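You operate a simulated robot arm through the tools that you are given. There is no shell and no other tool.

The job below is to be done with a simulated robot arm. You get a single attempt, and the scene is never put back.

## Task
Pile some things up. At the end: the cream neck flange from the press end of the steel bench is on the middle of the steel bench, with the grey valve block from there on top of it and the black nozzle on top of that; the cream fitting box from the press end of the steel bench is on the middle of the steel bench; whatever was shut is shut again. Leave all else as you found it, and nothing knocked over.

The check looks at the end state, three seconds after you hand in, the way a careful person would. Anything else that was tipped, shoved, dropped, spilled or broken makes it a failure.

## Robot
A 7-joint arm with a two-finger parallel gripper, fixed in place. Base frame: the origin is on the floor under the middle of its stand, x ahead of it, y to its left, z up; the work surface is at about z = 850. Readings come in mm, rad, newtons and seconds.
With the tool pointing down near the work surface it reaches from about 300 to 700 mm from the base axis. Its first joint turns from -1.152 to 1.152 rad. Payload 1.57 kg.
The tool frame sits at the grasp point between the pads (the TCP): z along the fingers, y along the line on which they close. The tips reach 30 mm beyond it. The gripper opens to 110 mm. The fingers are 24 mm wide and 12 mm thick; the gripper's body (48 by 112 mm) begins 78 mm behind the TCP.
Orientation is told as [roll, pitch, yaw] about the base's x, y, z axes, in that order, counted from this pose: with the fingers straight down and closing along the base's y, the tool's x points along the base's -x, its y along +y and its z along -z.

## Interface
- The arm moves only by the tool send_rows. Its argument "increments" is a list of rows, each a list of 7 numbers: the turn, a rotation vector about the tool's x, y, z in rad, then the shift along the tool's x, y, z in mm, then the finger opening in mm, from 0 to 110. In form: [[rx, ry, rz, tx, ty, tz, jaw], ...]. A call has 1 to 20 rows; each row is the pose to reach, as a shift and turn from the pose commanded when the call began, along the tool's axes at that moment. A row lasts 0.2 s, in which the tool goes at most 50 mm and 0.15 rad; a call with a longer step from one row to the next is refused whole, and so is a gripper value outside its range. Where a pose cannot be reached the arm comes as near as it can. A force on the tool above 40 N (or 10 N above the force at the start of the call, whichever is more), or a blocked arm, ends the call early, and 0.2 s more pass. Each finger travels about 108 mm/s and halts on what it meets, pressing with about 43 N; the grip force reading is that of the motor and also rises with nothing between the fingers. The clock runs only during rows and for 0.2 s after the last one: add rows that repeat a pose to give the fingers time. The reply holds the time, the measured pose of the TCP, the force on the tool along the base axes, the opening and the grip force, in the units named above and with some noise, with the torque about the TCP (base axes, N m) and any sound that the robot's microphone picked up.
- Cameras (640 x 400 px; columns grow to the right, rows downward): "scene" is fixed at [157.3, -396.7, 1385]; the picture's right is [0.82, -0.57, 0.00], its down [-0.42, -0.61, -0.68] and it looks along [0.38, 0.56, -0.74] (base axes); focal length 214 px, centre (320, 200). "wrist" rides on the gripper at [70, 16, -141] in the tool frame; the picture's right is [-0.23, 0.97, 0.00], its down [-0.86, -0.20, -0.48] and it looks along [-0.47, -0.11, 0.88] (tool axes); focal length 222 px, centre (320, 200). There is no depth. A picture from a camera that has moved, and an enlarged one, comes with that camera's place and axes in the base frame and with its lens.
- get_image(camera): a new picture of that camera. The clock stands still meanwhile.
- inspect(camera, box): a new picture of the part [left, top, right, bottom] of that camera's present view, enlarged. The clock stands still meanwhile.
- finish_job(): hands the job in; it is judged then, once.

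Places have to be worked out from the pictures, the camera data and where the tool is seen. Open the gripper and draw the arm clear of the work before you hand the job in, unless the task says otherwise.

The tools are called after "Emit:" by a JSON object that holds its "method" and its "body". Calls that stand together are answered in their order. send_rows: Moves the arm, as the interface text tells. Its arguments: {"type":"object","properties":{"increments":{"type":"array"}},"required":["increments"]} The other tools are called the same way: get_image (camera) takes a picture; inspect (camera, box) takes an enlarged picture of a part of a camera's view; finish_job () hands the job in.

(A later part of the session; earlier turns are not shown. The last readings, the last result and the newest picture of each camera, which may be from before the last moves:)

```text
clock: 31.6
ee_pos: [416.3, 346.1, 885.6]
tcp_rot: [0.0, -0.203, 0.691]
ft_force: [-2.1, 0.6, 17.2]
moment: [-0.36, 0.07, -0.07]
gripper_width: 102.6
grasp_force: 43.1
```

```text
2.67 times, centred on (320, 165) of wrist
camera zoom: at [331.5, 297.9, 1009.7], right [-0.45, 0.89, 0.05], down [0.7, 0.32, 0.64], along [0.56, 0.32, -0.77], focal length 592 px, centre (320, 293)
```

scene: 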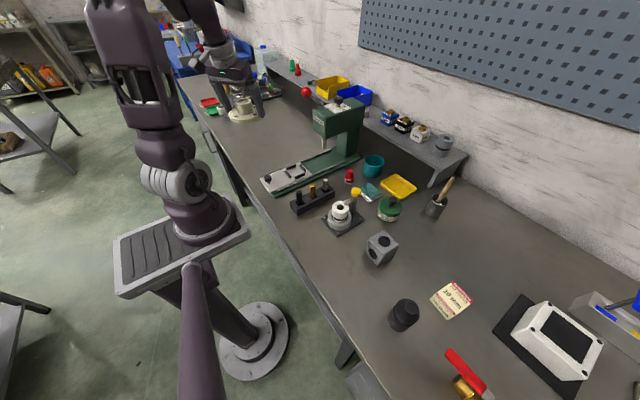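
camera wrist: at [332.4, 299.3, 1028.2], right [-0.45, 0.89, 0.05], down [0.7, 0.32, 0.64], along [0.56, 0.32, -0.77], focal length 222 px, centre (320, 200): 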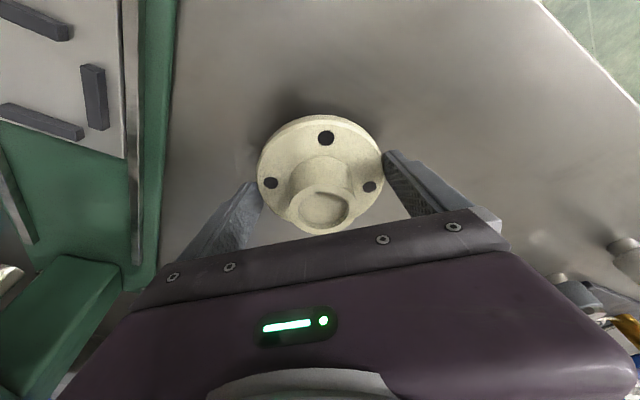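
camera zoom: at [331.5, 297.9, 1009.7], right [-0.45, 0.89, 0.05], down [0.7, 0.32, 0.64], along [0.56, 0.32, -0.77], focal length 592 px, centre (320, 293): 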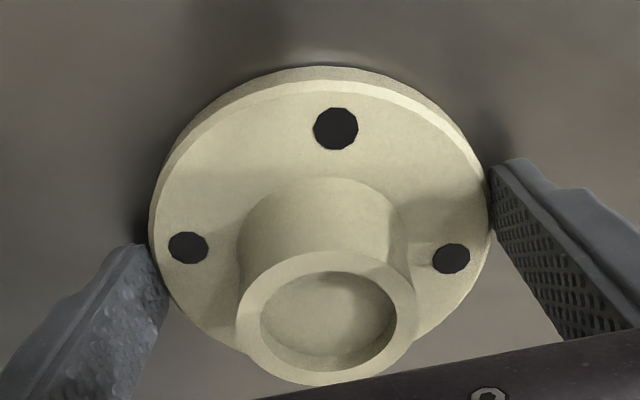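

Contact registers at 17 N, so the flange is seated on the bench. I open the fingers, then rise straight up.

Emit:
{"method": "send_rows", "body": {"increments": [[0, 0, 0, -0.3, 0, -1.5, 85], [0, 0, 0, -0.3, 0, -1.5, 104], [0, 0, 0, -0.3, 0, -1.5, 110], [0, 0, 0, -0.3, 0, -1.5, 110]]}}

Emit:
{"method": "inspect", "body": {"camera": "wrist", "box": [200, 90, 440, 240]}}

```text
clock: 32.6
ee_pos: [416.9, 346.2, 886.2]
tcp_rot: [-0.001, -0.2, 0.693]
ft_force: [-0.5, 0.2, -0.3]
moment: [-0.01, 0.0, -0.01]
gripper_width: 110.0
grasp_force: 0.0
```

```text
2.67 times, centred on (320, 165) of wrist
camera zoom: at [331.5, 297.8, 1010.7], right [-0.45, 0.89, 0.05], down [0.7, 0.32, 0.64], along [0.56, 0.32, -0.77], focal length 592 px, centre (320, 293)
```

zoom: 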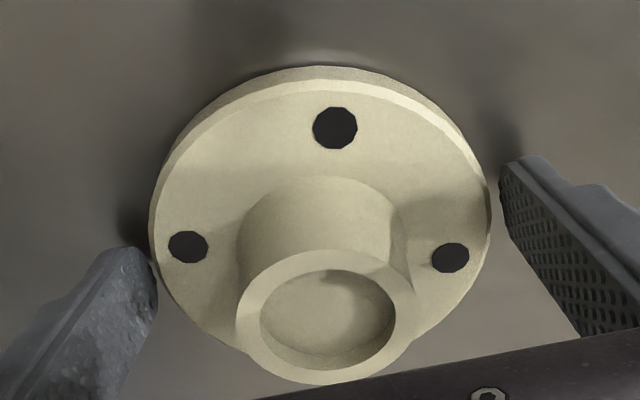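

The flange is free and flat. I rise straight up and remove the tilt so I can measure its position from above.

Emit:
{"method": "send_rows", "body": {"increments": [[0, 0, 0, -4, 0, -19.6, 110], [0, 0, 0, -8, 0, -39.2, 110], [0, 0, 0, -15.9, 0, -78.4, 110], [0, 0.07, 0, -23.9, 0, -117.6, 110], [0, 0.14, 0, -27.9, 0, -137.2, 110], [0, 0.2, 0, -29.9, 0, -147, 110], [0, 0.2, 0, -29.9, 0, -147, 110]]}}

Emit:
{"method": "inspect", "body": {"camera": "wrist", "box": [220, 70, 420, 195]}}

Emit:
{"method": "get_image", "body": {"camera": "scene"}}

```text
clock: 34.2
ee_pos: [417.0, 346.1, 1036.5]
tcp_rot: [0.0, 0.001, 0.691]
ft_force: [-0.1, -0.2, 0.5]
moment: [0.0, 0.03, -0.02]
gripper_width: 110.0
grasp_force: 0.0
```

```text
3.20 times, centred on (320, 132) of wrist
camera zoom: at [353.4, 314.9, 1177.7], right [-0.45, 0.9, 0.0], down [0.79, 0.39, 0.48], along [0.43, 0.21, -0.88], focal length 711 px, centre (320, 416)
```

zoom: 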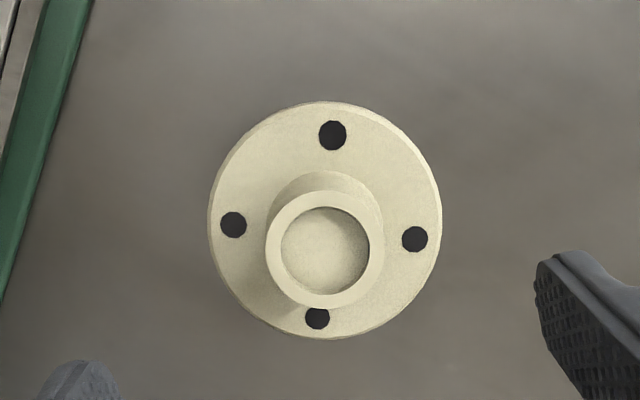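

```text
taken
```

scene: 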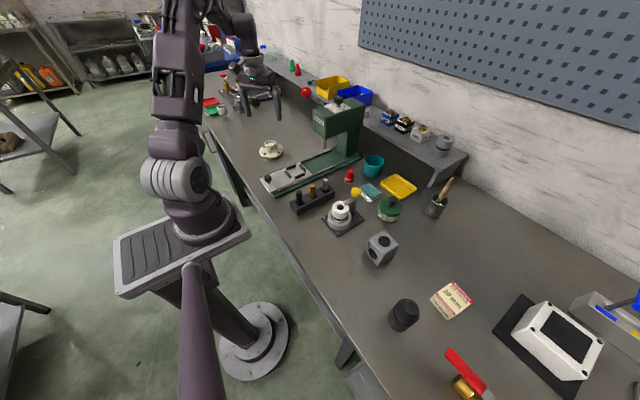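

The flange is seated at (422,350), with its top at z≈898 confirmed by both the neck and bolt-hole measurements. Next I swing back at a safe height to hover above the grey valve block near (459,−250).

Emit:
{"method": "send_rows", "body": {"increments": [[0, 0, 0.047, 30.3, -2.2, -25.5, 110], [0, 0, 0.094, 66.8, -7, -51.5, 110], [0, 0, 0.142, 103.6, -23.3, -68.5, 110], [0, 0, 0.189, 135.8, -51.2, -73.5, 110], [0, 0, 0.236, 163.8, -85.1, -73.5, 110], [0, 0, 0.284, 192.5, -119.8, -73.5, 110], [0, 0, 0.331, 221.2, -154.5, -73.5, 110], [0, 0, 0.378, 249.9, -189.1, -73.5, 110], [0, 0, 0.425, 277.6, -225.9, -73.5, 110], [0, 0, 0.473, 300.9, -265, -73.5, 110], [0, 0, 0.52, 321.2, -305.3, -73.5, 110], [0, 0, 0.567, 335.7, -347.8, -73.5, 110], [0, 0, 0.614, 344.5, -389.9, -73.5, 110], [0, 0, 0.662, 350.8, -428.8, -58.5, 110], [0, 0, 0.709, 351.9, -461.6, -28.5, 110], [0, 0, 0.756, 348.4, -484, 1.5, 110], [0, 0, 0.756, 348.4, -484, 1.5, 110]]}}

Emit:
{"method": "get_image", "body": {"camera": "wrist"}}

Emit:
{"method": "inspect", "body": {"camera": "wrist", "box": [240, 80, 400, 180]}}

```text
clock: 37.8
ee_pos: [458.8, -248.3, 1032.9]
tcp_rot: [-0.001, 0.0, -0.065]
ft_force: [-1.0, -0.3, 0.2]
moment: [-0.01, 0.03, 0.0]
gripper_width: 109.9
grasp_force: 0.2
```

```text
taken
camera wrist: at [389.9, -227.9, 1174.9], right [0.29, 0.96, 0.0], down [0.84, -0.26, 0.48], along [0.46, -0.14, -0.88], focal length 222 px, centre (320, 200)
```

wrist: 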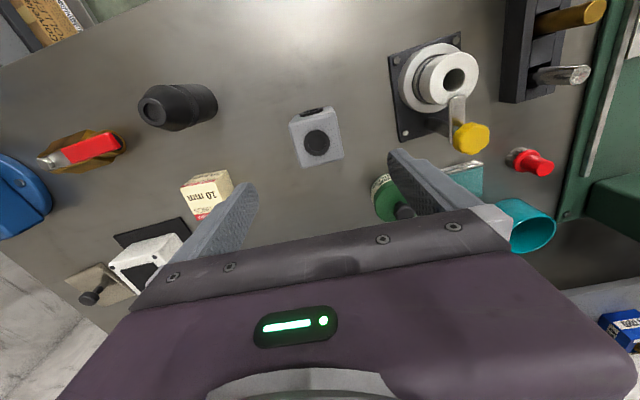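

```text
4.00 times, centred on (320, 130) of wrist
camera zoom: at [389.9, -227.9, 1174.9], right [0.29, 0.96, 0.0], down [0.84, -0.26, 0.48], along [0.46, -0.14, -0.88], focal length 888 px, centre (320, 480)
```

zoom: 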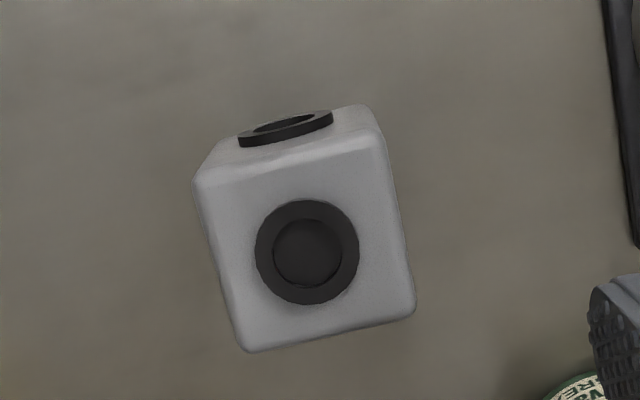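

The block is well aligned with the tool yaw. Its centre is about +4.5 mm in tool x and −3.5 mm in tool y from the axis. It is about 55 mm wide across the port-free faces. I correct and descend partway.

Emit:
{"method": "send_rows", "body": {"increments": [[0, 0, 0, 4.5, -3.5, 20, 110], [0, 0, 0, 4.5, -3.5, 55, 110], [0, 0, 0, 4.5, -3.5, 85, 110], [0, 0, 0, 4.5, -3.5, 100, 110], [0, 0, 0, 4.5, -3.5, 100, 110]]}}

Emit:
{"method": "inspect", "body": {"camera": "wrist", "box": [200, 90, 440, 240]}}

```text
clock: 39.0
ee_pos: [450.8, -251.9, 933.4]
tcp_rot: [0.001, 0.0, -0.063]
ft_force: [0.1, -0.6, 0.6]
moment: [0.0, -0.01, 0.01]
gripper_width: 109.8
grasp_force: 0.0
```

```text
2.67 times, centred on (320, 165) of wrist
camera zoom: at [383.6, -230.4, 1074.9], right [0.29, 0.96, 0.0], down [0.84, -0.25, 0.48], along [0.46, -0.14, -0.88], focal length 592 px, centre (320, 293)
```

zoom: 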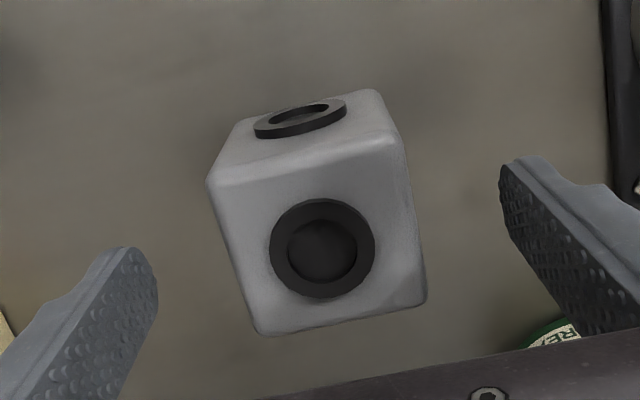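

Still well centred laterally, and 3.5 mm outward to correct. I descend to the grip height and close on the block.

Emit:
{"method": "send_rows", "body": {"increments": [[0, 0, 0, -3.5, 0, 15, 110], [0, 0, 0, -3.5, 0, 32, 110], [0, 0, 0, -3.5, 0, 45, 110], [0, 0, 0, -3.5, 0, 45, 110], [0, 0, 0, -3.5, 0, 45, 85], [0, 0, 0, -3.5, 0, 45, 65], [0, 0, 0, -3.5, 0, 45, 50], [0, 0, 0, -3.5, 0, 45, 40], [0, 0, 0, -3.5, 0, 45, 40], [0, 0, 0, -3.5, 0, 45, 40]]}}

Emit:
{"method": "inspect", "body": {"camera": "wrist", "box": [200, 90, 440, 240]}}

Emit:
{"method": "inspect", "body": {"camera": "scene", "box": [330, 200, 430, 280]}}

```text
clock: 41.2
ee_pos: [455.0, -251.8, 887.4]
tcp_rot: [-0.002, -0.001, -0.066]
ft_force: [1.3, 1.2, -0.8]
moment: [-0.03, 0.02, 0.01]
gripper_width: 55.8
grasp_force: 43.2
```

```text
2.67 times, centred on (320, 165) of wrist
camera zoom: at [386.1, -231.2, 1030.4], right [0.29, 0.96, 0.0], down [0.84, -0.25, 0.48], along [0.46, -0.14, -0.88], focal length 592 px, centre (320, 293)
```

zoom: 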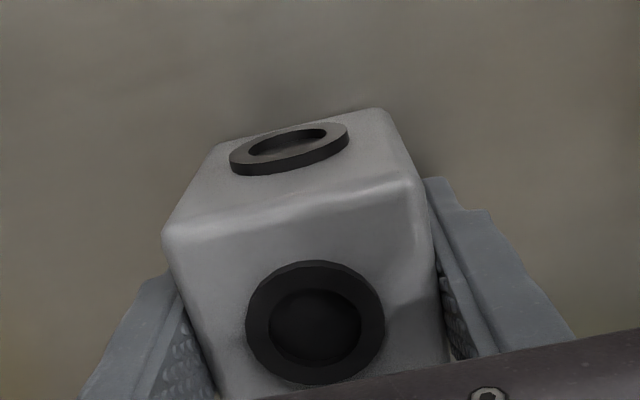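

```text
5.00 times, centred on (380, 240) of scene
camera zoom: at [157.3, -396.7, 1385.0], right [0.82, -0.57, 0.0], down [-0.42, -0.61, -0.68], along [0.38, 0.56, -0.74], focal length 1072 px, centre (20, 0)
```

zoom: 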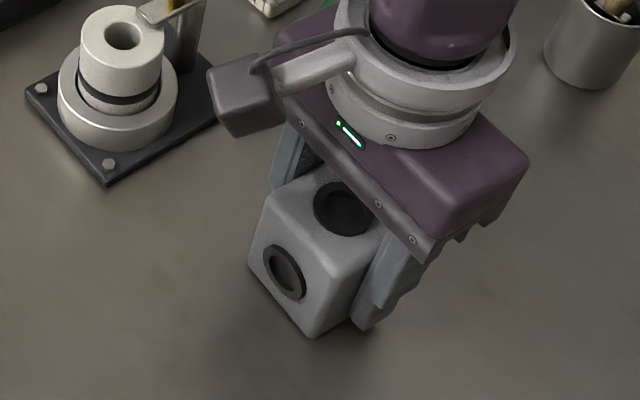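

The block is gripped at 55.8 mm with 43 N. I lift slowly and check.

Emit:
{"method": "send_rows", "body": {"increments": [[0, 0, 0, 0, 0, -3, 40], [0, 0, 0, 0, 0, -8, 40], [0, 0, 0, 0, 0, -20, 40], [0, 0, 0, 0, 0, -40, 40], [0, 0, 0, 0, 0, -70, 40], [0, 0, 0, 0, 0, -100, 40], [0, 0, 0, 0, 0, -100, 40]]}}

Emit:
{"method": "inspect", "body": {"camera": "wrist", "box": [200, 90, 440, 240]}}

Emit:
{"method": "get_image", "body": {"camera": "scene"}}

```text
clock: 42.8
ee_pos: [455.5, -250.5, 988.5]
tcp_rot: [-0.001, 0.0, -0.065]
ft_force: [-0.6, 0.4, -2.5]
moment: [0.02, -0.02, -0.01]
gripper_width: 55.5
grasp_force: 43.3
```

```text
2.67 times, centred on (320, 165) of wrist
camera zoom: at [386.3, -229.5, 1131.1], right [0.29, 0.96, 0.0], down [0.84, -0.25, 0.48], along [0.46, -0.14, -0.88], focal length 592 px, centre (320, 293)
```

zoom: 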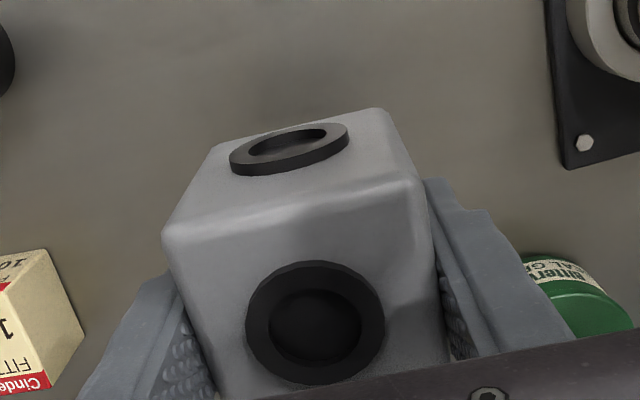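

```text
taken
```

scene: 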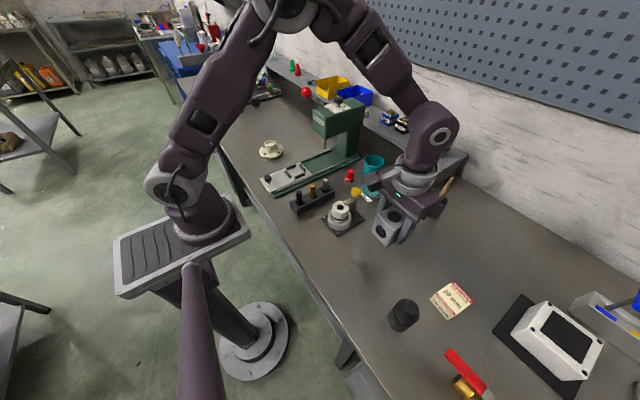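

The block is held steady. I carry it along the same safe arc back to above the flange, turning the tool to about 0.63 rad yaw.

Emit:
{"method": "send_rows", "body": {"increments": [[0, 0, -0.041, 16.5, 15.5, -36.5, 40], [0, 0, -0.082, 38.2, 40.1, -66.5, 40], [0, 0, -0.123, 60.4, 72.7, -91.5, 40], [0, 0, -0.164, 82.8, 109.4, -106.5, 40], [0, 0, -0.205, 101.5, 150.2, -116.5, 40], [0, 0, -0.246, 114.3, 193.5, -121.5, 40], [0, 0, -0.287, 124.2, 238, -121.5, 40], [0, 0, -0.328, 129.2, 282.7, -121.5, 40], [0, 0, -0.369, 132.1, 327.6, -121.5, 40], [0, 0, -0.41, 135, 372.5, -121.5, 40], [0, 0, -0.451, 138, 417.4, -121.5, 40], [0, 0, -0.492, 140.7, 460.4, -121.5, 40], [0, 0, -0.533, 136.5, 502.8, -121.5, 40], [0, 0, -0.574, 123, 541.7, -116.5, 40], [0, 0, -0.615, 102.8, 571.1, -96.5, 40], [0, 0, -0.656, 85.9, 588.2, -66.5, 40], [0, 0, -0.697, 75.4, 595.9, -31.5, 40], [0, 0, -0.697, 75.4, 595.9, -31.5, 40], [0, 0, -0.697, 75.4, 595.9, -31.5, 40]]}}

Emit:
{"method": "get_image", "body": {"camera": "wrist"}}

Emit:
{"method": "inspect", "body": {"camera": "scene", "box": [220, 70, 340, 170]}}

```text
clock: 46.8
ee_pos: [419.2, 349.0, 1020.4]
tcp_rot: [0.001, 0.001, 0.633]
ft_force: [0.2, -0.1, -2.1]
moment: [0.02, -0.02, -0.01]
gripper_width: 55.9
grasp_force: 42.8
```

```text
taken
camera wrist: at [354.5, 321.0, 1161.4], right [-0.39, 0.92, 0.0], down [0.81, 0.34, 0.48], along [0.44, 0.19, -0.88], focal length 222 px, centre (320, 200)
```

wrist: 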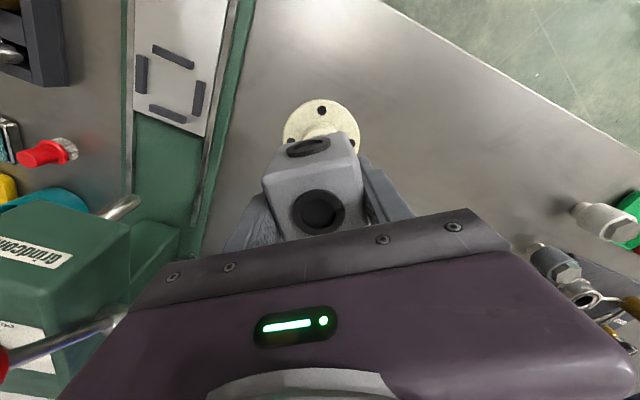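

```text
4.00 times, centred on (280, 120) of scene
camera zoom: at [157.3, -396.7, 1385.0], right [0.82, -0.57, 0.0], down [-0.42, -0.61, -0.68], along [0.38, 0.56, -0.74], focal length 858 px, centre (480, 520)
```

zoom: 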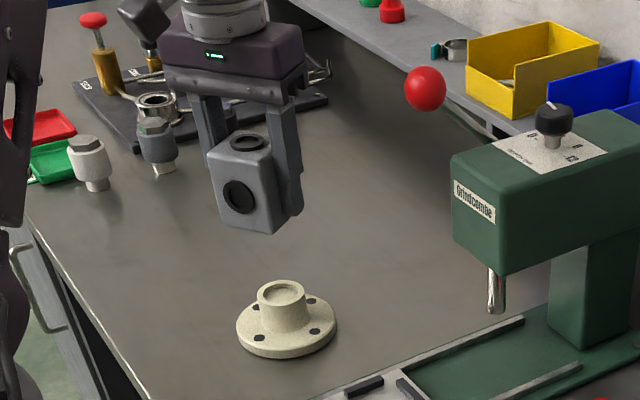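

I zoom in to compare the visible part of the flange with the gripped block.

Emit:
{"method": "inspect", "body": {"camera": "wrist", "box": [260, 80, 380, 155]}}

```text
5.33 times, centred on (320, 118) of wrist
camera zoom: at [354.5, 321.0, 1161.4], right [-0.39, 0.92, 0.0], down [0.81, 0.34, 0.48], along [0.44, 0.19, -0.88], focal length 1185 px, centre (320, 640)
```

zoom: 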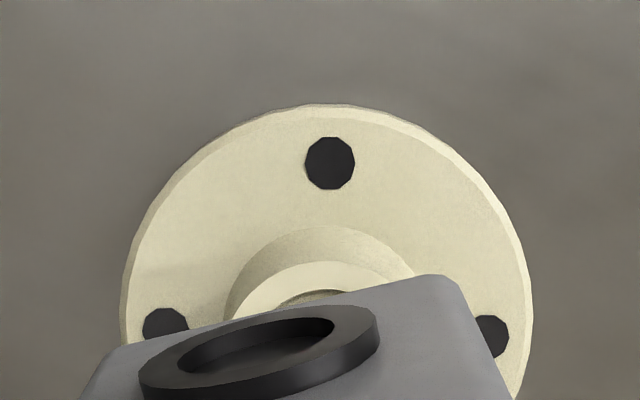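

The flange centre is at about (−3.6, +0.4) in tool coordinates and the block centre at about (−1, 0). I shift 2.6 mm outward and lower to just above the neck.

Emit:
{"method": "send_rows", "body": {"increments": [[0, 0, 0, -2.6, 0.2, 20, 40], [0, 0, 0, -2.6, 0.2, 45, 40], [0, 0, 0, -2.6, 0.2, 65, 40], [0, 0, 0, -2.6, 0.2, 76, 40], [0, 0, 0, -2.6, 0.2, 76, 40], [0, 0, 0, -2.6, 0.2, 76, 40]]}}

Emit:
{"method": "inspect", "body": {"camera": "wrist", "box": [240, 80, 400, 180]}}

Emit:
{"method": "inspect", "body": {"camera": "scene", "box": [240, 100, 310, 165]}}

```text
clock: 48.2
ee_pos: [420.6, 351.4, 942.8]
tcp_rot: [-0.001, 0.001, 0.633]
ft_force: [-0.5, 0.5, -2.3]
moment: [0.02, -0.02, 0.01]
gripper_width: 55.7
grasp_force: 43.5
```

```text
4.00 times, centred on (320, 130) of wrist
camera zoom: at [355.1, 321.7, 1084.7], right [-0.39, 0.92, 0.0], down [0.81, 0.34, 0.48], along [0.44, 0.19, -0.88], focal length 888 px, centre (320, 480)
```

zoom: 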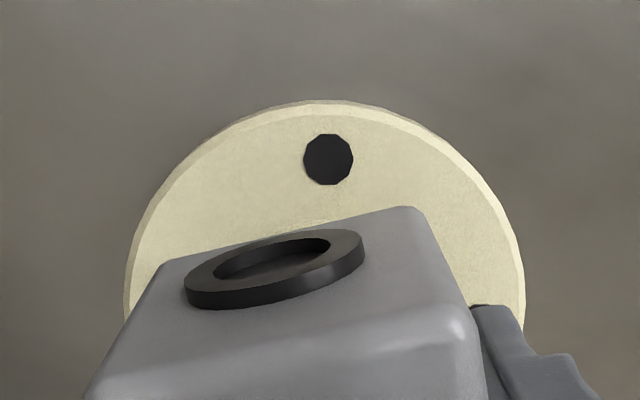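

```text
6.15 times, centred on (275, 132) of scene
camera zoom: at [157.3, -396.7, 1385.0], right [0.82, -0.57, 0.0], down [-0.42, -0.61, -0.68], along [0.38, 0.56, -0.74], focal length 1320 px, centre (597, 615)
```

zoom: 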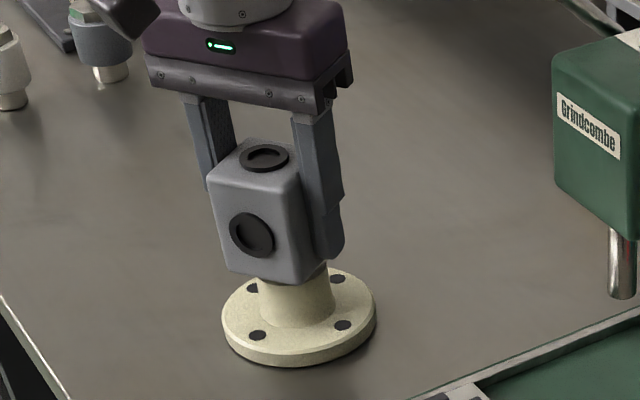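

Alignment over the neck is within about 1.5 mm. I trim 1.2 mm outward and lower gently, watching the force.

Emit:
{"method": "send_rows", "body": {"increments": [[0, 0, 0, -1.2, 0, 2, 40], [0, 0, 0, -1.2, 0, 4, 40], [0, 0, 0, -1.2, 0, 5.5, 40], [0, 0, 0, -1.2, 0, 5.5, 40]]}}

```text
clock: 49.2
ee_pos: [421.7, 350.0, 938.0]
tcp_rot: [0.0, 0.001, 0.631]
ft_force: [0.0, -0.3, -2.3]
moment: [0.01, -0.03, -0.01]
gripper_width: 55.7
grasp_force: 43.7
```

No contact yet, so I continue down in 1 mm steps.

Emit:
{"method": "send_rows", "body": {"increments": [[0, 0, 0, 0, 0, 1, 40], [0, 0, 0, 0, 0, 2, 40], [0, 0, 0, 0, 0, 3, 40], [0, 0, 0, 0, 0, 3, 40]]}}

```text
clock: 50.2
ee_pos: [421.6, 350.6, 935.3]
tcp_rot: [0.001, 0.0, 0.632]
ft_force: [-0.2, -0.1, -2.6]
moment: [0.01, -0.04, -0.05]
gripper_width: 55.6
grasp_force: 43.3
```

Emit:
{"method": "inspect", "body": {"camera": "scene", "box": [240, 100, 310, 165]}}

Emit:
{"method": "send_rows", "body": {"increments": [[0, 0, 0, 0, 0, 1, 40], [0, 0, 0, 0, 0, 2, 40], [0, 0, 0, 0, 0, 2, 40]]}}

```text
6.15 times, centred on (275, 132) of scene
camera zoom: at [157.3, -396.7, 1385.0], right [0.82, -0.57, 0.0], down [-0.42, -0.61, -0.68], along [0.38, 0.56, -0.74], focal length 1320 px, centre (597, 615)
```

zoom: 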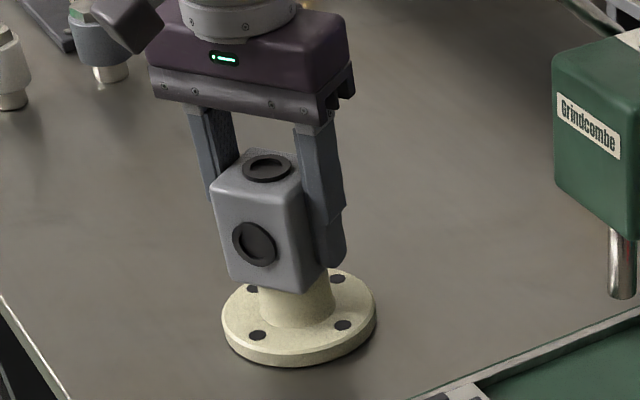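

```text
clock: 51.0
ee_pos: [421.0, 349.0, 934.3]
tcp_rot: [0.0, -0.003, 0.634]
ft_force: [-1.3, -3.3, 12.8]
moment: [-0.1, 0.13, 0.02]
gripper_width: 55.8
grasp_force: 42.8
```

Contact at 12.8 N means the block is on the neck. I ease the push, open slowly, and check.

Emit:
{"method": "send_rows", "body": {"increments": [[0, 0, 0, 0, 0, -1, 40], [0, 0, 0, 0, 0, -1, 56], [0, 0, 0, 0, 0, -1, 60], [0, 0, 0, 0, 0, -1, 70], [0, 0, 0, 0, 0, -1, 85], [0, 0, 0, 0, 0, -1, 85]]}}

Emit:
{"method": "inspect", "body": {"camera": "scene", "box": [240, 100, 310, 165]}}

Emit:
{"method": "inspect", "body": {"camera": "wrist", "box": [200, 90, 440, 240]}}

```text
clock: 52.4
ee_pos: [421.8, 350.9, 934.2]
tcp_rot: [-0.001, 0.0, 0.632]
ft_force: [0.1, -0.2, 0.3]
moment: [0.02, -0.04, 0.03]
gripper_width: 84.8
grasp_force: 0.1
```

```text
6.15 times, centred on (275, 132) of scene
camera zoom: at [157.3, -396.7, 1385.0], right [0.82, -0.57, 0.0], down [-0.42, -0.61, -0.68], along [0.38, 0.56, -0.74], focal length 1320 px, centre (597, 615)
```

zoom: 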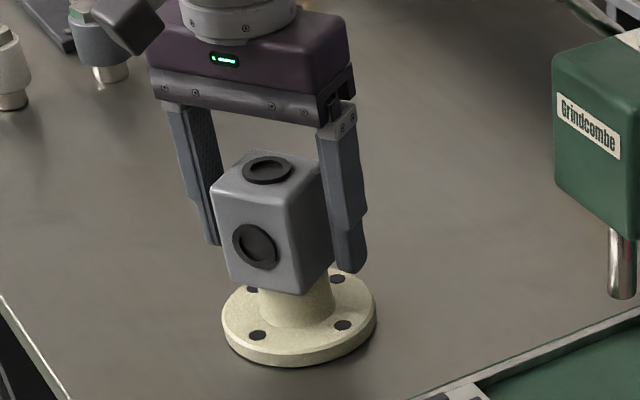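

```text
2.67 times, centred on (320, 165) of wrist
camera zoom: at [355.7, 322.5, 1076.5], right [-0.39, 0.92, 0.0], down [0.81, 0.34, 0.48], along [0.44, 0.19, -0.88], focal length 592 px, centre (320, 293)
```

zoom: 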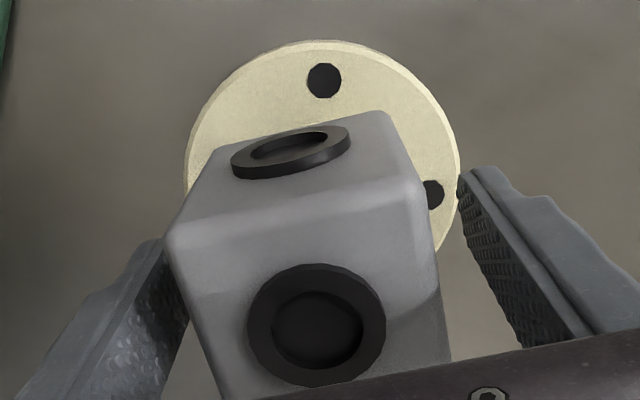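

The block rests stable and level. I rise straight up with the fingers clear and measure the stack from above.

Emit:
{"method": "send_rows", "body": {"increments": [[0, 0, 0, 0, 0, -10, 90], [0, 0, 0, 0, 0, -30, 95], [0, 0, 0, 0, 0, -65, 100], [0, 0, 0, 0, 0, -105, 110], [0, 0, 0, 0, 0, -130, 110], [0, 0, 0, 0, 0, -130, 110]]}}

Emit:
{"method": "inspect", "body": {"camera": "wrist", "box": [240, 80, 400, 180]}}

Emit:
{"method": "inspect", "body": {"camera": "scene", "box": [240, 100, 310, 165]}}

```text
clock: 53.8
ee_pos: [421.3, 350.0, 1064.5]
tcp_rot: [-0.001, 0.0, 0.631]
ft_force: [-0.2, -0.4, -0.4]
moment: [0.03, 0.01, -0.01]
gripper_width: 110.1
grasp_force: 0.0
```

```text
4.00 times, centred on (320, 130) of wrist
camera zoom: at [355.2, 321.9, 1206.4], right [-0.39, 0.92, 0.0], down [0.81, 0.34, 0.48], along [0.44, 0.19, -0.88], focal length 888 px, centre (320, 480)
```

zoom: 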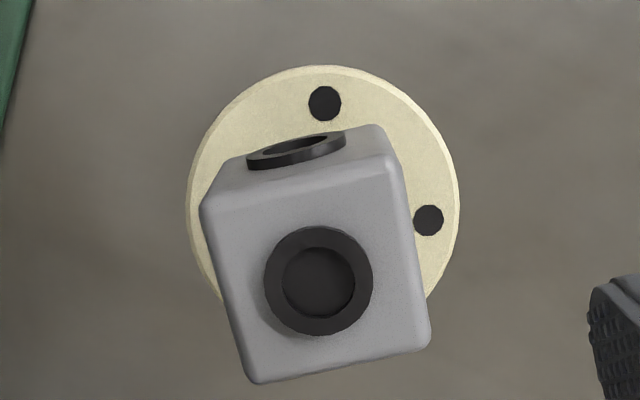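

```text
6.15 times, centred on (275, 132) of scene
camera zoom: at [157.3, -396.7, 1385.0], right [0.82, -0.57, 0.0], down [-0.42, -0.61, -0.68], along [0.38, 0.56, -0.74], focal length 1320 px, centre (597, 615)
```

zoom: 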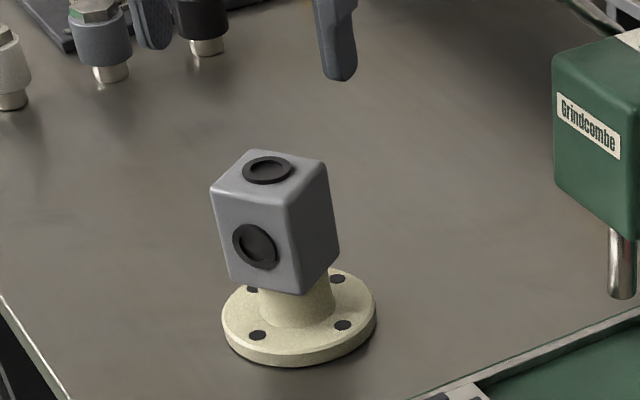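

The block sits within 3 mm of the flange axis. Next is the black nozzle, so I swing back over the safe arc to hover above it.

Emit:
{"method": "send_rows", "body": {"increments": [[0, 0, 0.074, 29, -3.6, -25.5, 110], [0, 0, 0.148, 64.4, -14.8, -40.5, 110], [0, 0, 0.222, 101.4, -34.8, -45.5, 110], [0, 0, 0.296, 134.2, -62.8, -45.5, 110], [0, 0, 0.37, 164.2, -95.4, -45.5, 110], [0, 0, 0.444, 190.8, -131.7, -45.5, 110], [0, 0, 0.518, 217.3, -168, -45.5, 110], [0, 0, 0.592, 243.9, -204.3, -45.5, 110], [0, 0, 0.666, 270.4, -240.7, -45.5, 110], [0, 0, 0.74, 295.4, -278.2, -45.5, 110], [0, 0, 0.814, 319.5, -316.2, -45.5, 110], [0, 0, 0.888, 343.6, -354.3, -45.5, 110], [0, 0, 0.962, 367.8, -392.4, -45.5, 110], [0, 0, 1.036, 391.1, -431.1, -45.5, 110], [0, 0, 1.11, 414.4, -469.8, -45.5, 110], [0, 0, 1.184, 437.1, -507.6, -40.5, 110], [0, 0, 1.258, 457.5, -542.3, -25.5, 110], [0, 0, 1.331, 473.2, -570.5, 2.5, 110], [0, 0, 1.331, 473.2, -570.5, 2.5, 110]]}}

Emit:
{"method": "get_image", "body": {"camera": "wrist"}}

Emit:
{"method": "inspect", "body": {"camera": "wrist", "box": [240, 80, 400, 180]}}

```text
clock: 57.8
ee_pos: [378.1, -390.6, 1062.3]
tcp_rot: [0.0, 0.0, -0.7]
ft_force: [-0.5, 0.6, -0.2]
moment: [-0.01, -0.01, 0.01]
gripper_width: 109.9
grasp_force: 0.1
```

```text
taken
camera wrist: at [335.8, -332.6, 1203.8], right [0.8, 0.6, 0.0], down [0.53, -0.7, 0.48], along [0.29, -0.38, -0.88], focal length 222 px, centre (320, 200)
```

wrist: 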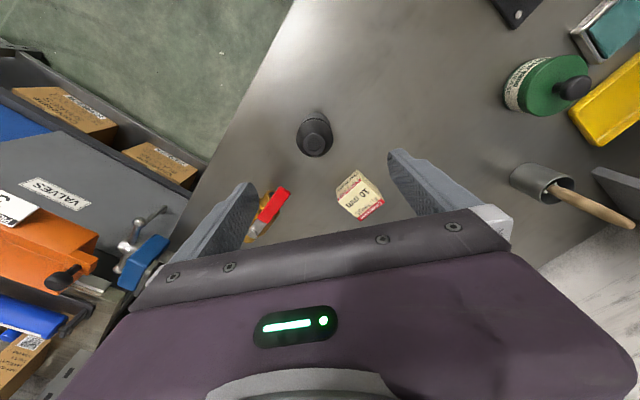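

```text
4.00 times, centred on (320, 130) of wrist
camera zoom: at [335.8, -332.6, 1203.8], right [0.8, 0.6, 0.0], down [0.53, -0.7, 0.48], along [0.29, -0.38, -0.88], focal length 888 px, centre (320, 480)
```

zoom: 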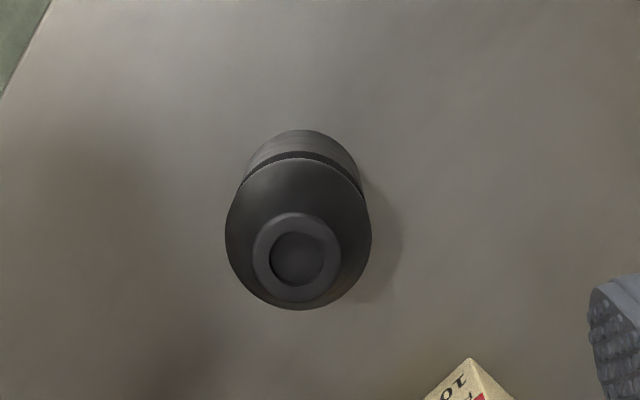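

The nozzle looks taller than I first thought, roughly 95 mm. I zoom in on it from both cameras to get its profile before gripping.

Emit:
{"method": "inspect", "body": {"camera": "scene", "box": [380, 290, 430, 340]}}

Emit:
{"method": "inspect", "body": {"camera": "wrist", "box": [280, 100, 350, 165]}}

```text
8.00 times, centred on (405, 315) of scene
camera zoom: at [157.2, -396.8, 1385.0], right [0.82, -0.57, 0.0], down [-0.42, -0.61, -0.68], along [0.38, 0.56, -0.74], focal length 1716 px, centre (-360, -720)
```

zoom: 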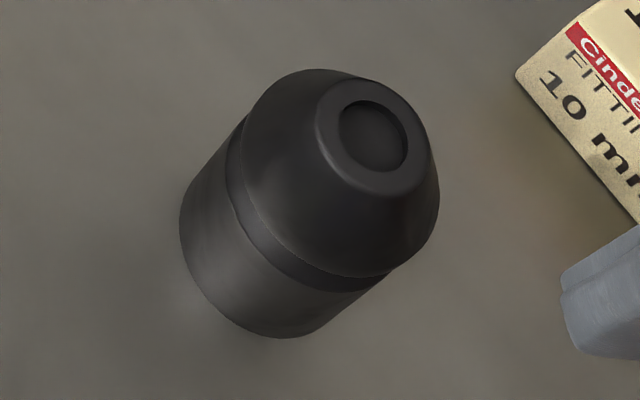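

```text
6.15 times, centred on (315, 132) of wrist
camera zoom: at [335.8, -332.6, 1203.8], right [0.8, 0.6, 0.0], down [0.53, -0.7, 0.48], along [0.29, -0.38, -0.88], focal length 1367 px, centre (351, 615)
```

zoom: 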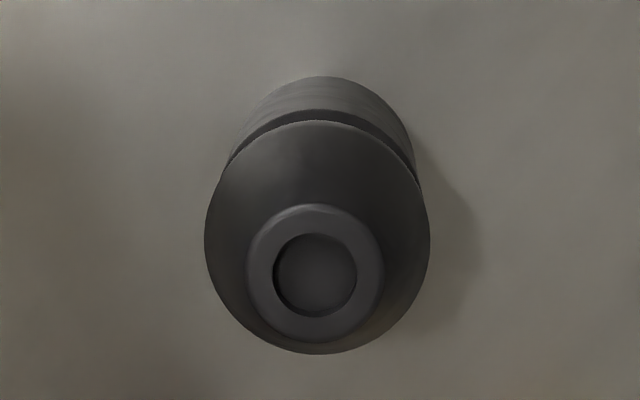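

The nozzle looks about 48 mm in diameter and about 90 mm tall, with its centre at about (+5,−6.5) in tool coordinates. I correct and descend to just above its tip, then re-measure.

Emit:
{"method": "send_rows", "body": {"increments": [[0, 0, 0, 4.8, -6.5, 25, 110], [0, 0, 0, 4.8, -6.5, 55, 110], [0, 0, 0, 4.8, -6.5, 80, 110], [0, 0, 0, 4.8, -6.5, 80, 110], [0, 0, 0, 4.8, -6.5, 80, 110]]}}

Emit:
{"method": "inspect", "body": {"camera": "wrist", "box": [200, 90, 440, 240]}}

Emit:
{"method": "inspect", "body": {"camera": "scene", "box": [360, 250, 460, 340]}}

```text
clock: 59.0
ee_pos: [369.7, -389.9, 983.6]
tcp_rot: [0.0, 0.001, -0.697]
ft_force: [-0.3, -0.6, -0.8]
moment: [0.0, 0.0, -0.03]
gripper_width: 110.0
grasp_force: 0.0
```

```text
2.67 times, centred on (320, 165) of wrist
camera zoom: at [327.2, -332.3, 1123.9], right [0.8, 0.6, 0.0], down [0.53, -0.7, 0.48], along [0.29, -0.38, -0.88], focal length 592 px, centre (320, 293)
```

zoom: 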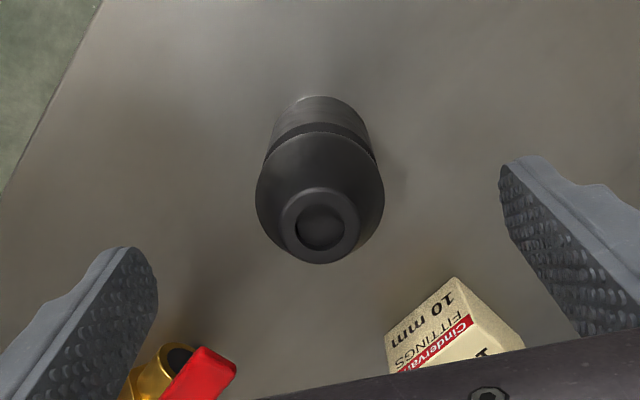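

```text
4.44 times, centred on (410, 295) of scene
camera zoom: at [157.3, -396.7, 1385.0], right [0.82, -0.57, 0.0], down [-0.42, -0.61, -0.68], along [0.38, 0.56, -0.74], focal length 953 px, centre (-80, -222)
```

zoom: 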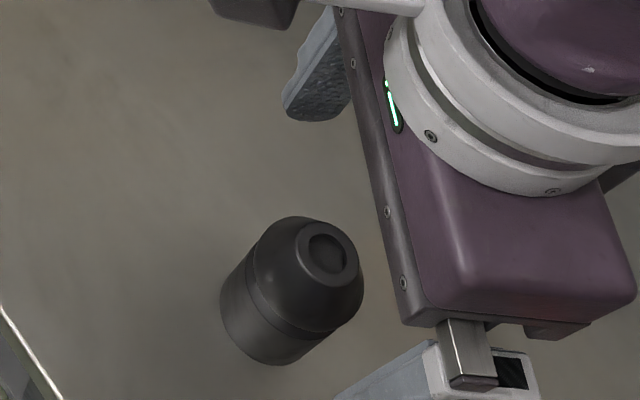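

The centre is now within 1 mm of the tool axis, and the tip is at z≈946. I descend around it and grip the cylinder.

Emit:
{"method": "send_rows", "body": {"increments": [[0, 0, 0, -0.2, -0.6, 25, 110], [0, 0, 0, -0.2, -0.6, 55, 110], [0, 0, 0, -0.2, -0.6, 80, 110], [0, 0, 0, -0.2, -0.6, 93, 110], [0, 0, 0, -0.2, -0.6, 93, 110]]}}

Emit:
{"method": "inspect", "body": {"camera": "wrist", "box": [200, 90, 440, 240]}}

```text
clock: 60.2
ee_pos: [369.7, -392.2, 888.5]
tcp_rot: [0.0, 0.001, -0.698]
ft_force: [-0.3, 0.1, -0.7]
moment: [0.02, -0.01, 0.01]
gripper_width: 109.9
grasp_force: 0.1
```

```text
2.67 times, centred on (320, 165) of wrist
camera zoom: at [327.7, -334.6, 1030.3], right [0.8, 0.6, 0.0], down [0.53, -0.7, 0.48], along [0.29, -0.38, -0.88], focal length 592 px, centre (320, 293)
```

zoom: 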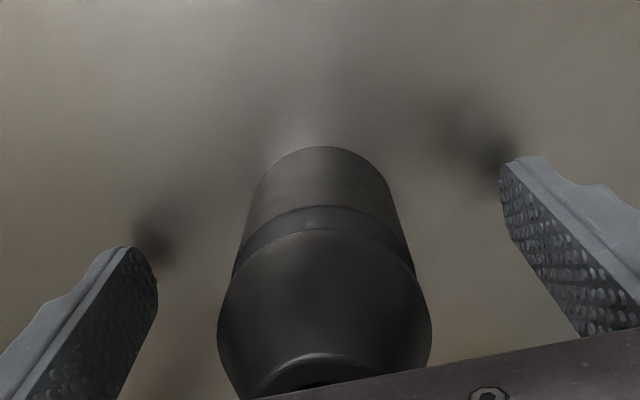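

The nozzle is centred between the fingers. I close on it.

Emit:
{"method": "send_rows", "body": {"increments": [[0, 0, 0, 2, 0.5, 0, 110], [0, 0, 0, 2, 0.5, 0, 80], [0, 0, 0, 2, 0.5, 0, 60], [0, 0, 0, 2, 0.5, 0, 50], [0, 0, 0, 2, 0.5, 0, 40], [0, 0, 0, 2, 0.5, 0, 30], [0, 0, 0, 2, 0.5, 0, 30], [0, 0, 0, 2, 0.5, 0, 30]]}}

Emit:
{"method": "inspect", "body": {"camera": "wrist", "box": [200, 90, 440, 240]}}

Emit:
{"method": "inspect", "body": {"camera": "scene", "box": [360, 250, 460, 340]}}

```text
clock: 62.0
ee_pos: [367.7, -390.3, 888.5]
tcp_rot: [0.0, 0.0, -0.699]
ft_force: [-0.8, -0.3, 0.5]
moment: [0.03, -0.01, -0.02]
gripper_width: 44.8
grasp_force: 42.6
```

```text
2.67 times, centred on (320, 165) of wrist
camera zoom: at [326.0, -332.8, 1030.6], right [0.8, 0.6, 0.0], down [0.53, -0.7, 0.48], along [0.29, -0.38, -0.88], focal length 592 px, centre (320, 293)
```

zoom: 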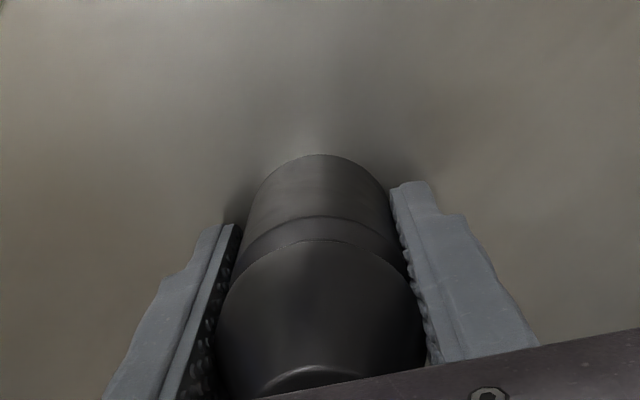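

```text
4.44 times, centred on (410, 295) of scene
camera zoom: at [157.3, -396.8, 1385.0], right [0.82, -0.57, 0.0], down [-0.42, -0.61, -0.68], along [0.38, 0.56, -0.74], focal length 953 px, centre (-80, -222)
```

zoom: 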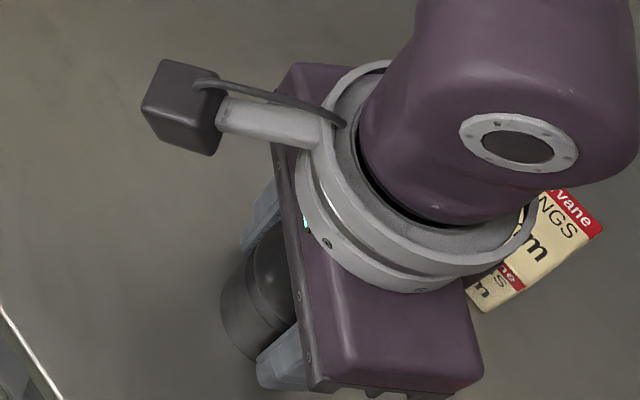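

Gripped at 44.8 mm with 43 N. I lift the nozzle slowly.

Emit:
{"method": "send_rows", "body": {"increments": [[0, 0, 0, 0, 0, -3, 30], [0, 0, 0, 0, 0, -8, 30], [0, 0, 0, 0, 0, -20, 30], [0, 0, 0, 0, 0, -45, 30], [0, 0, 0, 0, 0, -80, 30], [0, 0, 0, 0, 0, -120, 30], [0, 0, 0, 0, 0, -160, 30], [0, 0, 0, 0, 0, -195, 30], [0, 0, 0, 0, 0, -195, 30]]}}

Emit:
{"method": "get_image", "body": {"camera": "wrist"}}

Emit:
{"method": "get_image", "body": {"camera": "scene"}}

```text
clock: 64.0
ee_pos: [365.7, -390.0, 1083.1]
tcp_rot: [0.0, 0.001, -0.699]
ft_force: [0.0, -0.2, -1.3]
moment: [0.01, -0.01, -0.03]
gripper_width: 44.7
grasp_force: 43.2
```

```text
taken
camera wrist: at [323.6, -333.0, 1225.1], right [0.8, 0.6, 0.0], down [0.53, -0.7, 0.48], along [0.29, -0.38, -0.88], focal length 222 px, centre (320, 200)
```

wrist: 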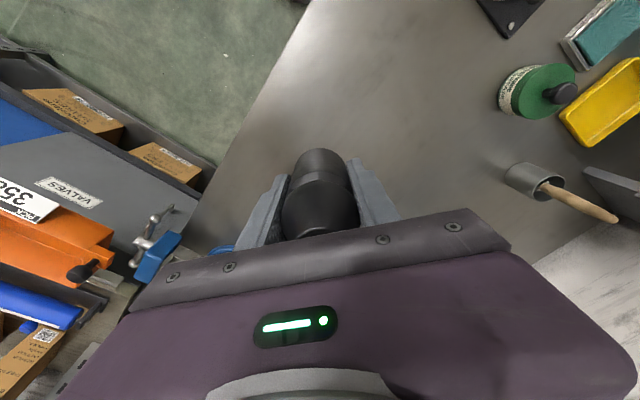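

```text
taken
```

scene: 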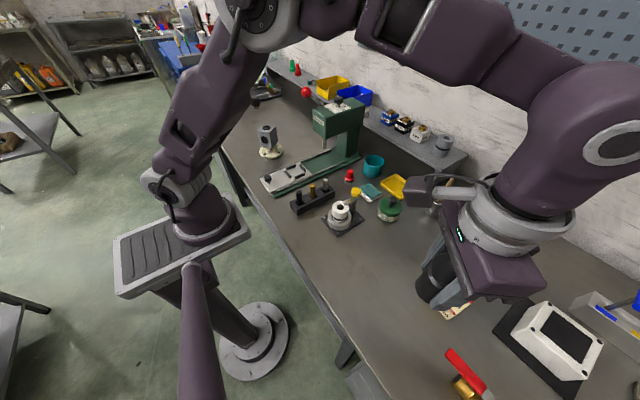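

The nozzle is secure. I carry it along the safe arc to above the stack.

Emit:
{"method": "send_rows", "body": {"increments": [[0, 0, -0.074, 27.8, 28.9, -11.9, 30], [0, 0, -0.148, 55.6, 60.3, -21.9, 30], [0, 0, -0.222, 85.5, 92.7, -26.9, 30], [0, 0, -0.296, 116, 125.9, -26.9, 30], [0, 0, -0.37, 147.3, 158.4, -26.9, 30], [0, 0, -0.444, 178.6, 190.8, -26.9, 30], [0, 0, -0.518, 209.8, 223.3, -26.9, 30], [0, 0, -0.592, 241.1, 255.8, -26.9, 30], [0, 0, -0.666, 270.9, 289.6, -26.9, 30], [0, 0, -0.74, 299.8, 324, -26.9, 30], [0, 0, -0.814, 328.8, 358.5, -26.9, 30], [0, 0, -0.888, 357.8, 392.9, -26.9, 30], [0, 0, -0.962, 386.8, 427.3, -26.9, 30], [0, 0, -1.036, 412.8, 462.9, -26.9, 30], [0, 0, -1.11, 430.9, 499.9, -26.9, 30], [0, 0, -1.184, 439.7, 538.3, -26.9, 30], [0, 0, -1.258, 440.3, 573.1, -21.9, 30], [0, 0, -1.33, 434, 596.7, -6.9, 30], [0, 0, -1.33, 434, 596.7, -6.9, 30], [0, 0, -1.33, 434, 596.7, -6.9, 30]]}}

Emit:
{"method": "inspect", "body": {"camera": "wrist", "box": [220, 70, 420, 195]}}

Emit:
{"method": "inspect", "body": {"camera": "scene", "box": [220, 70, 340, 170]}}

```text
clock: 68.2
ee_pos: [418.3, 348.3, 1091.3]
tcp_rot: [0.0, 0.0, 0.632]
ft_force: [-0.1, 0.0, -0.6]
moment: [-0.02, -0.01, -0.01]
gripper_width: 45.1
grasp_force: 43.8
```

```text
3.20 times, centred on (320, 132) of wrist
camera zoom: at [353.4, 320.5, 1233.1], right [-0.39, 0.92, 0.0], down [0.81, 0.34, 0.48], along [0.44, 0.19, -0.88], focal length 711 px, centre (320, 416)
```

zoom: 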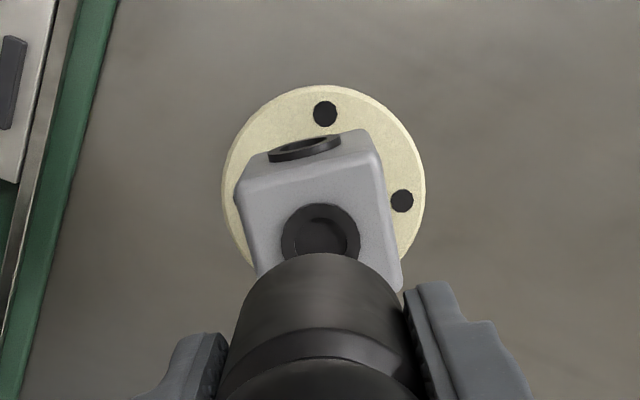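

```text
4.00 times, centred on (280, 120) of scene
camera zoom: at [157.3, -396.7, 1385.0], right [0.82, -0.57, 0.0], down [-0.42, -0.61, -0.68], along [0.38, 0.56, -0.74], focal length 858 px, centre (480, 520)
```

zoom: 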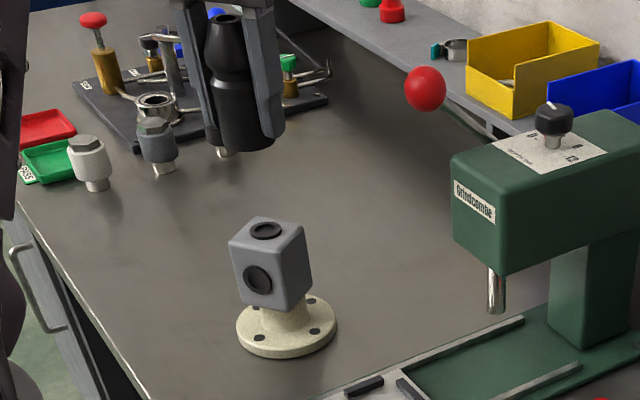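

The block's top port is at about (−1.9,−0.9) in tool coordinates and the nozzle axis at (−0.3,0). I trim that and lower to a few millimetres above the block.

Emit:
{"method": "send_rows", "body": {"increments": [[0, 0, 0, -1.6, -0.9, 20, 30], [0, 0, 0, -1.6, -0.9, 45, 30], [0, 0, 0, -1.6, -0.9, 70, 30], [0, 0, 0, -1.6, -0.9, 86, 30], [0, 0, 0, -1.6, -0.9, 86, 30], [0, 0, 0, -1.6, -0.9, 86, 30]]}}

Emit:
{"method": "inspect", "body": {"camera": "wrist", "box": [240, 80, 400, 180]}}

Emit:
{"method": "inspect", "body": {"camera": "scene", "box": [240, 90, 310, 165]}}

```text
clock: 69.6
ee_pos: [419.8, 347.8, 1005.2]
tcp_rot: [-0.002, -0.001, 0.632]
ft_force: [-1.1, -0.3, -1.4]
moment: [0.0, -0.03, -0.02]
gripper_width: 44.4
grasp_force: 42.9
```

```text
4.00 times, centred on (320, 130) of wrist
camera zoom: at [354.9, 319.4, 1147.0], right [-0.39, 0.92, 0.0], down [0.81, 0.34, 0.48], along [0.44, 0.19, -0.88], focal length 888 px, centre (320, 480)
```

zoom: 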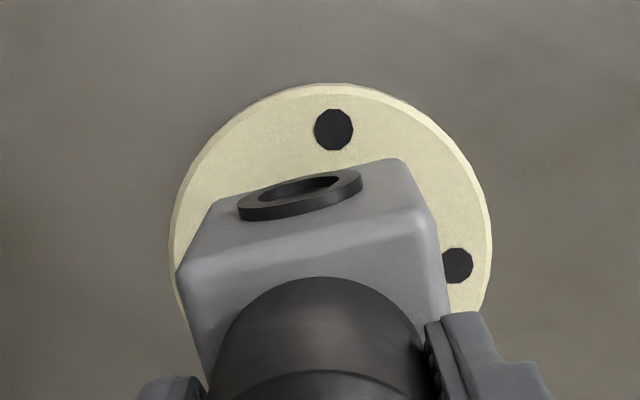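

```text
5.33 times, centred on (275, 128) of scene
camera zoom: at [157.3, -396.7, 1385.0], right [0.82, -0.57, 0.0], down [-0.42, -0.61, -0.68], along [0.38, 0.56, -0.74], focal length 1144 px, centre (560, 587)
```

zoom: 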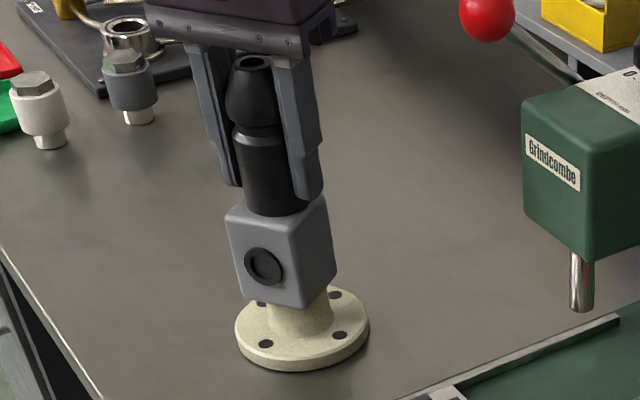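

The nozzle is within about 2 mm of the block centre. I nudge it and lower in small steps.

Emit:
{"method": "send_rows", "body": {"increments": [[0, 0, 0, -1.8, 1, 2, 30], [0, 0, 0, -1.8, 1, 5, 30], [0, 0, 0, -1.8, 1, 8, 30], [0, 0, 0, -1.8, 1, 8, 30]]}}

Emit:
{"method": "send_rows", "body": {"increments": [[0, 0, 0, 0, 0, 1, 30], [0, 0, 0, 0, 0, 2, 30], [0, 0, 0, 0, 0, 2, 30]]}}

```text
clock: 70.2
ee_pos: [421.7, 348.7, 1004.8]
tcp_rot: [-0.001, -0.005, 0.631]
ft_force: [-2.7, -2.5, 11.9]
moment: [-0.19, 0.29, 0.03]
gripper_width: 44.7
grasp_force: 43.3
stopped in row 3: the force on the tool passed its limit at 49 N (the readings are from after the stop); the commanded pose is now the measured one
```

```text
clock: 71.0
ee_pos: [422.1, 350.0, 1003.6]
tcp_rot: [0.001, -0.01, 0.632]
ft_force: [-2.2, -2.1, 13.5]
moment: [-0.25, 0.37, -0.01]
gripper_width: 44.9
grasp_force: 42.9
stopped in row 3: the force on the tool passed its limit at 41 N (the readings are from after the stop); the commanded pose is now the measured one
```

Contact came earlier than I expected, at TCP z≈1004. I stop and look before doing anything else.

Emit:
{"method": "inspect", "body": {"camera": "scene", "box": [245, 95, 305, 160]}}

Emit:
{"method": "inspect", "body": {"camera": "wrist", "box": [240, 80, 400, 180]}}

```text
6.15 times, centred on (275, 128) of scene
camera zoom: at [157.0, -396.9, 1385.0], right [0.82, -0.57, 0.0], down [-0.42, -0.61, -0.68], along [0.38, 0.56, -0.74], focal length 1320 px, centre (597, 646)
```

zoom: 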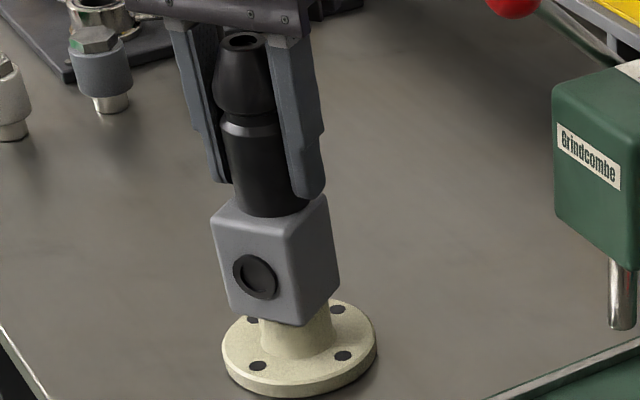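

```text
4.00 times, centred on (320, 130) of wrist
camera zoom: at [355.6, 320.6, 1145.7], right [-0.39, 0.92, 0.0], down [0.8, 0.34, 0.49], along [0.45, 0.19, -0.87], focal length 888 px, centre (320, 480)
```

zoom: 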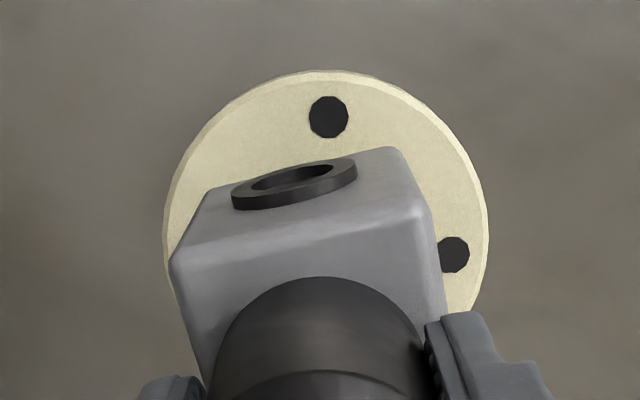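

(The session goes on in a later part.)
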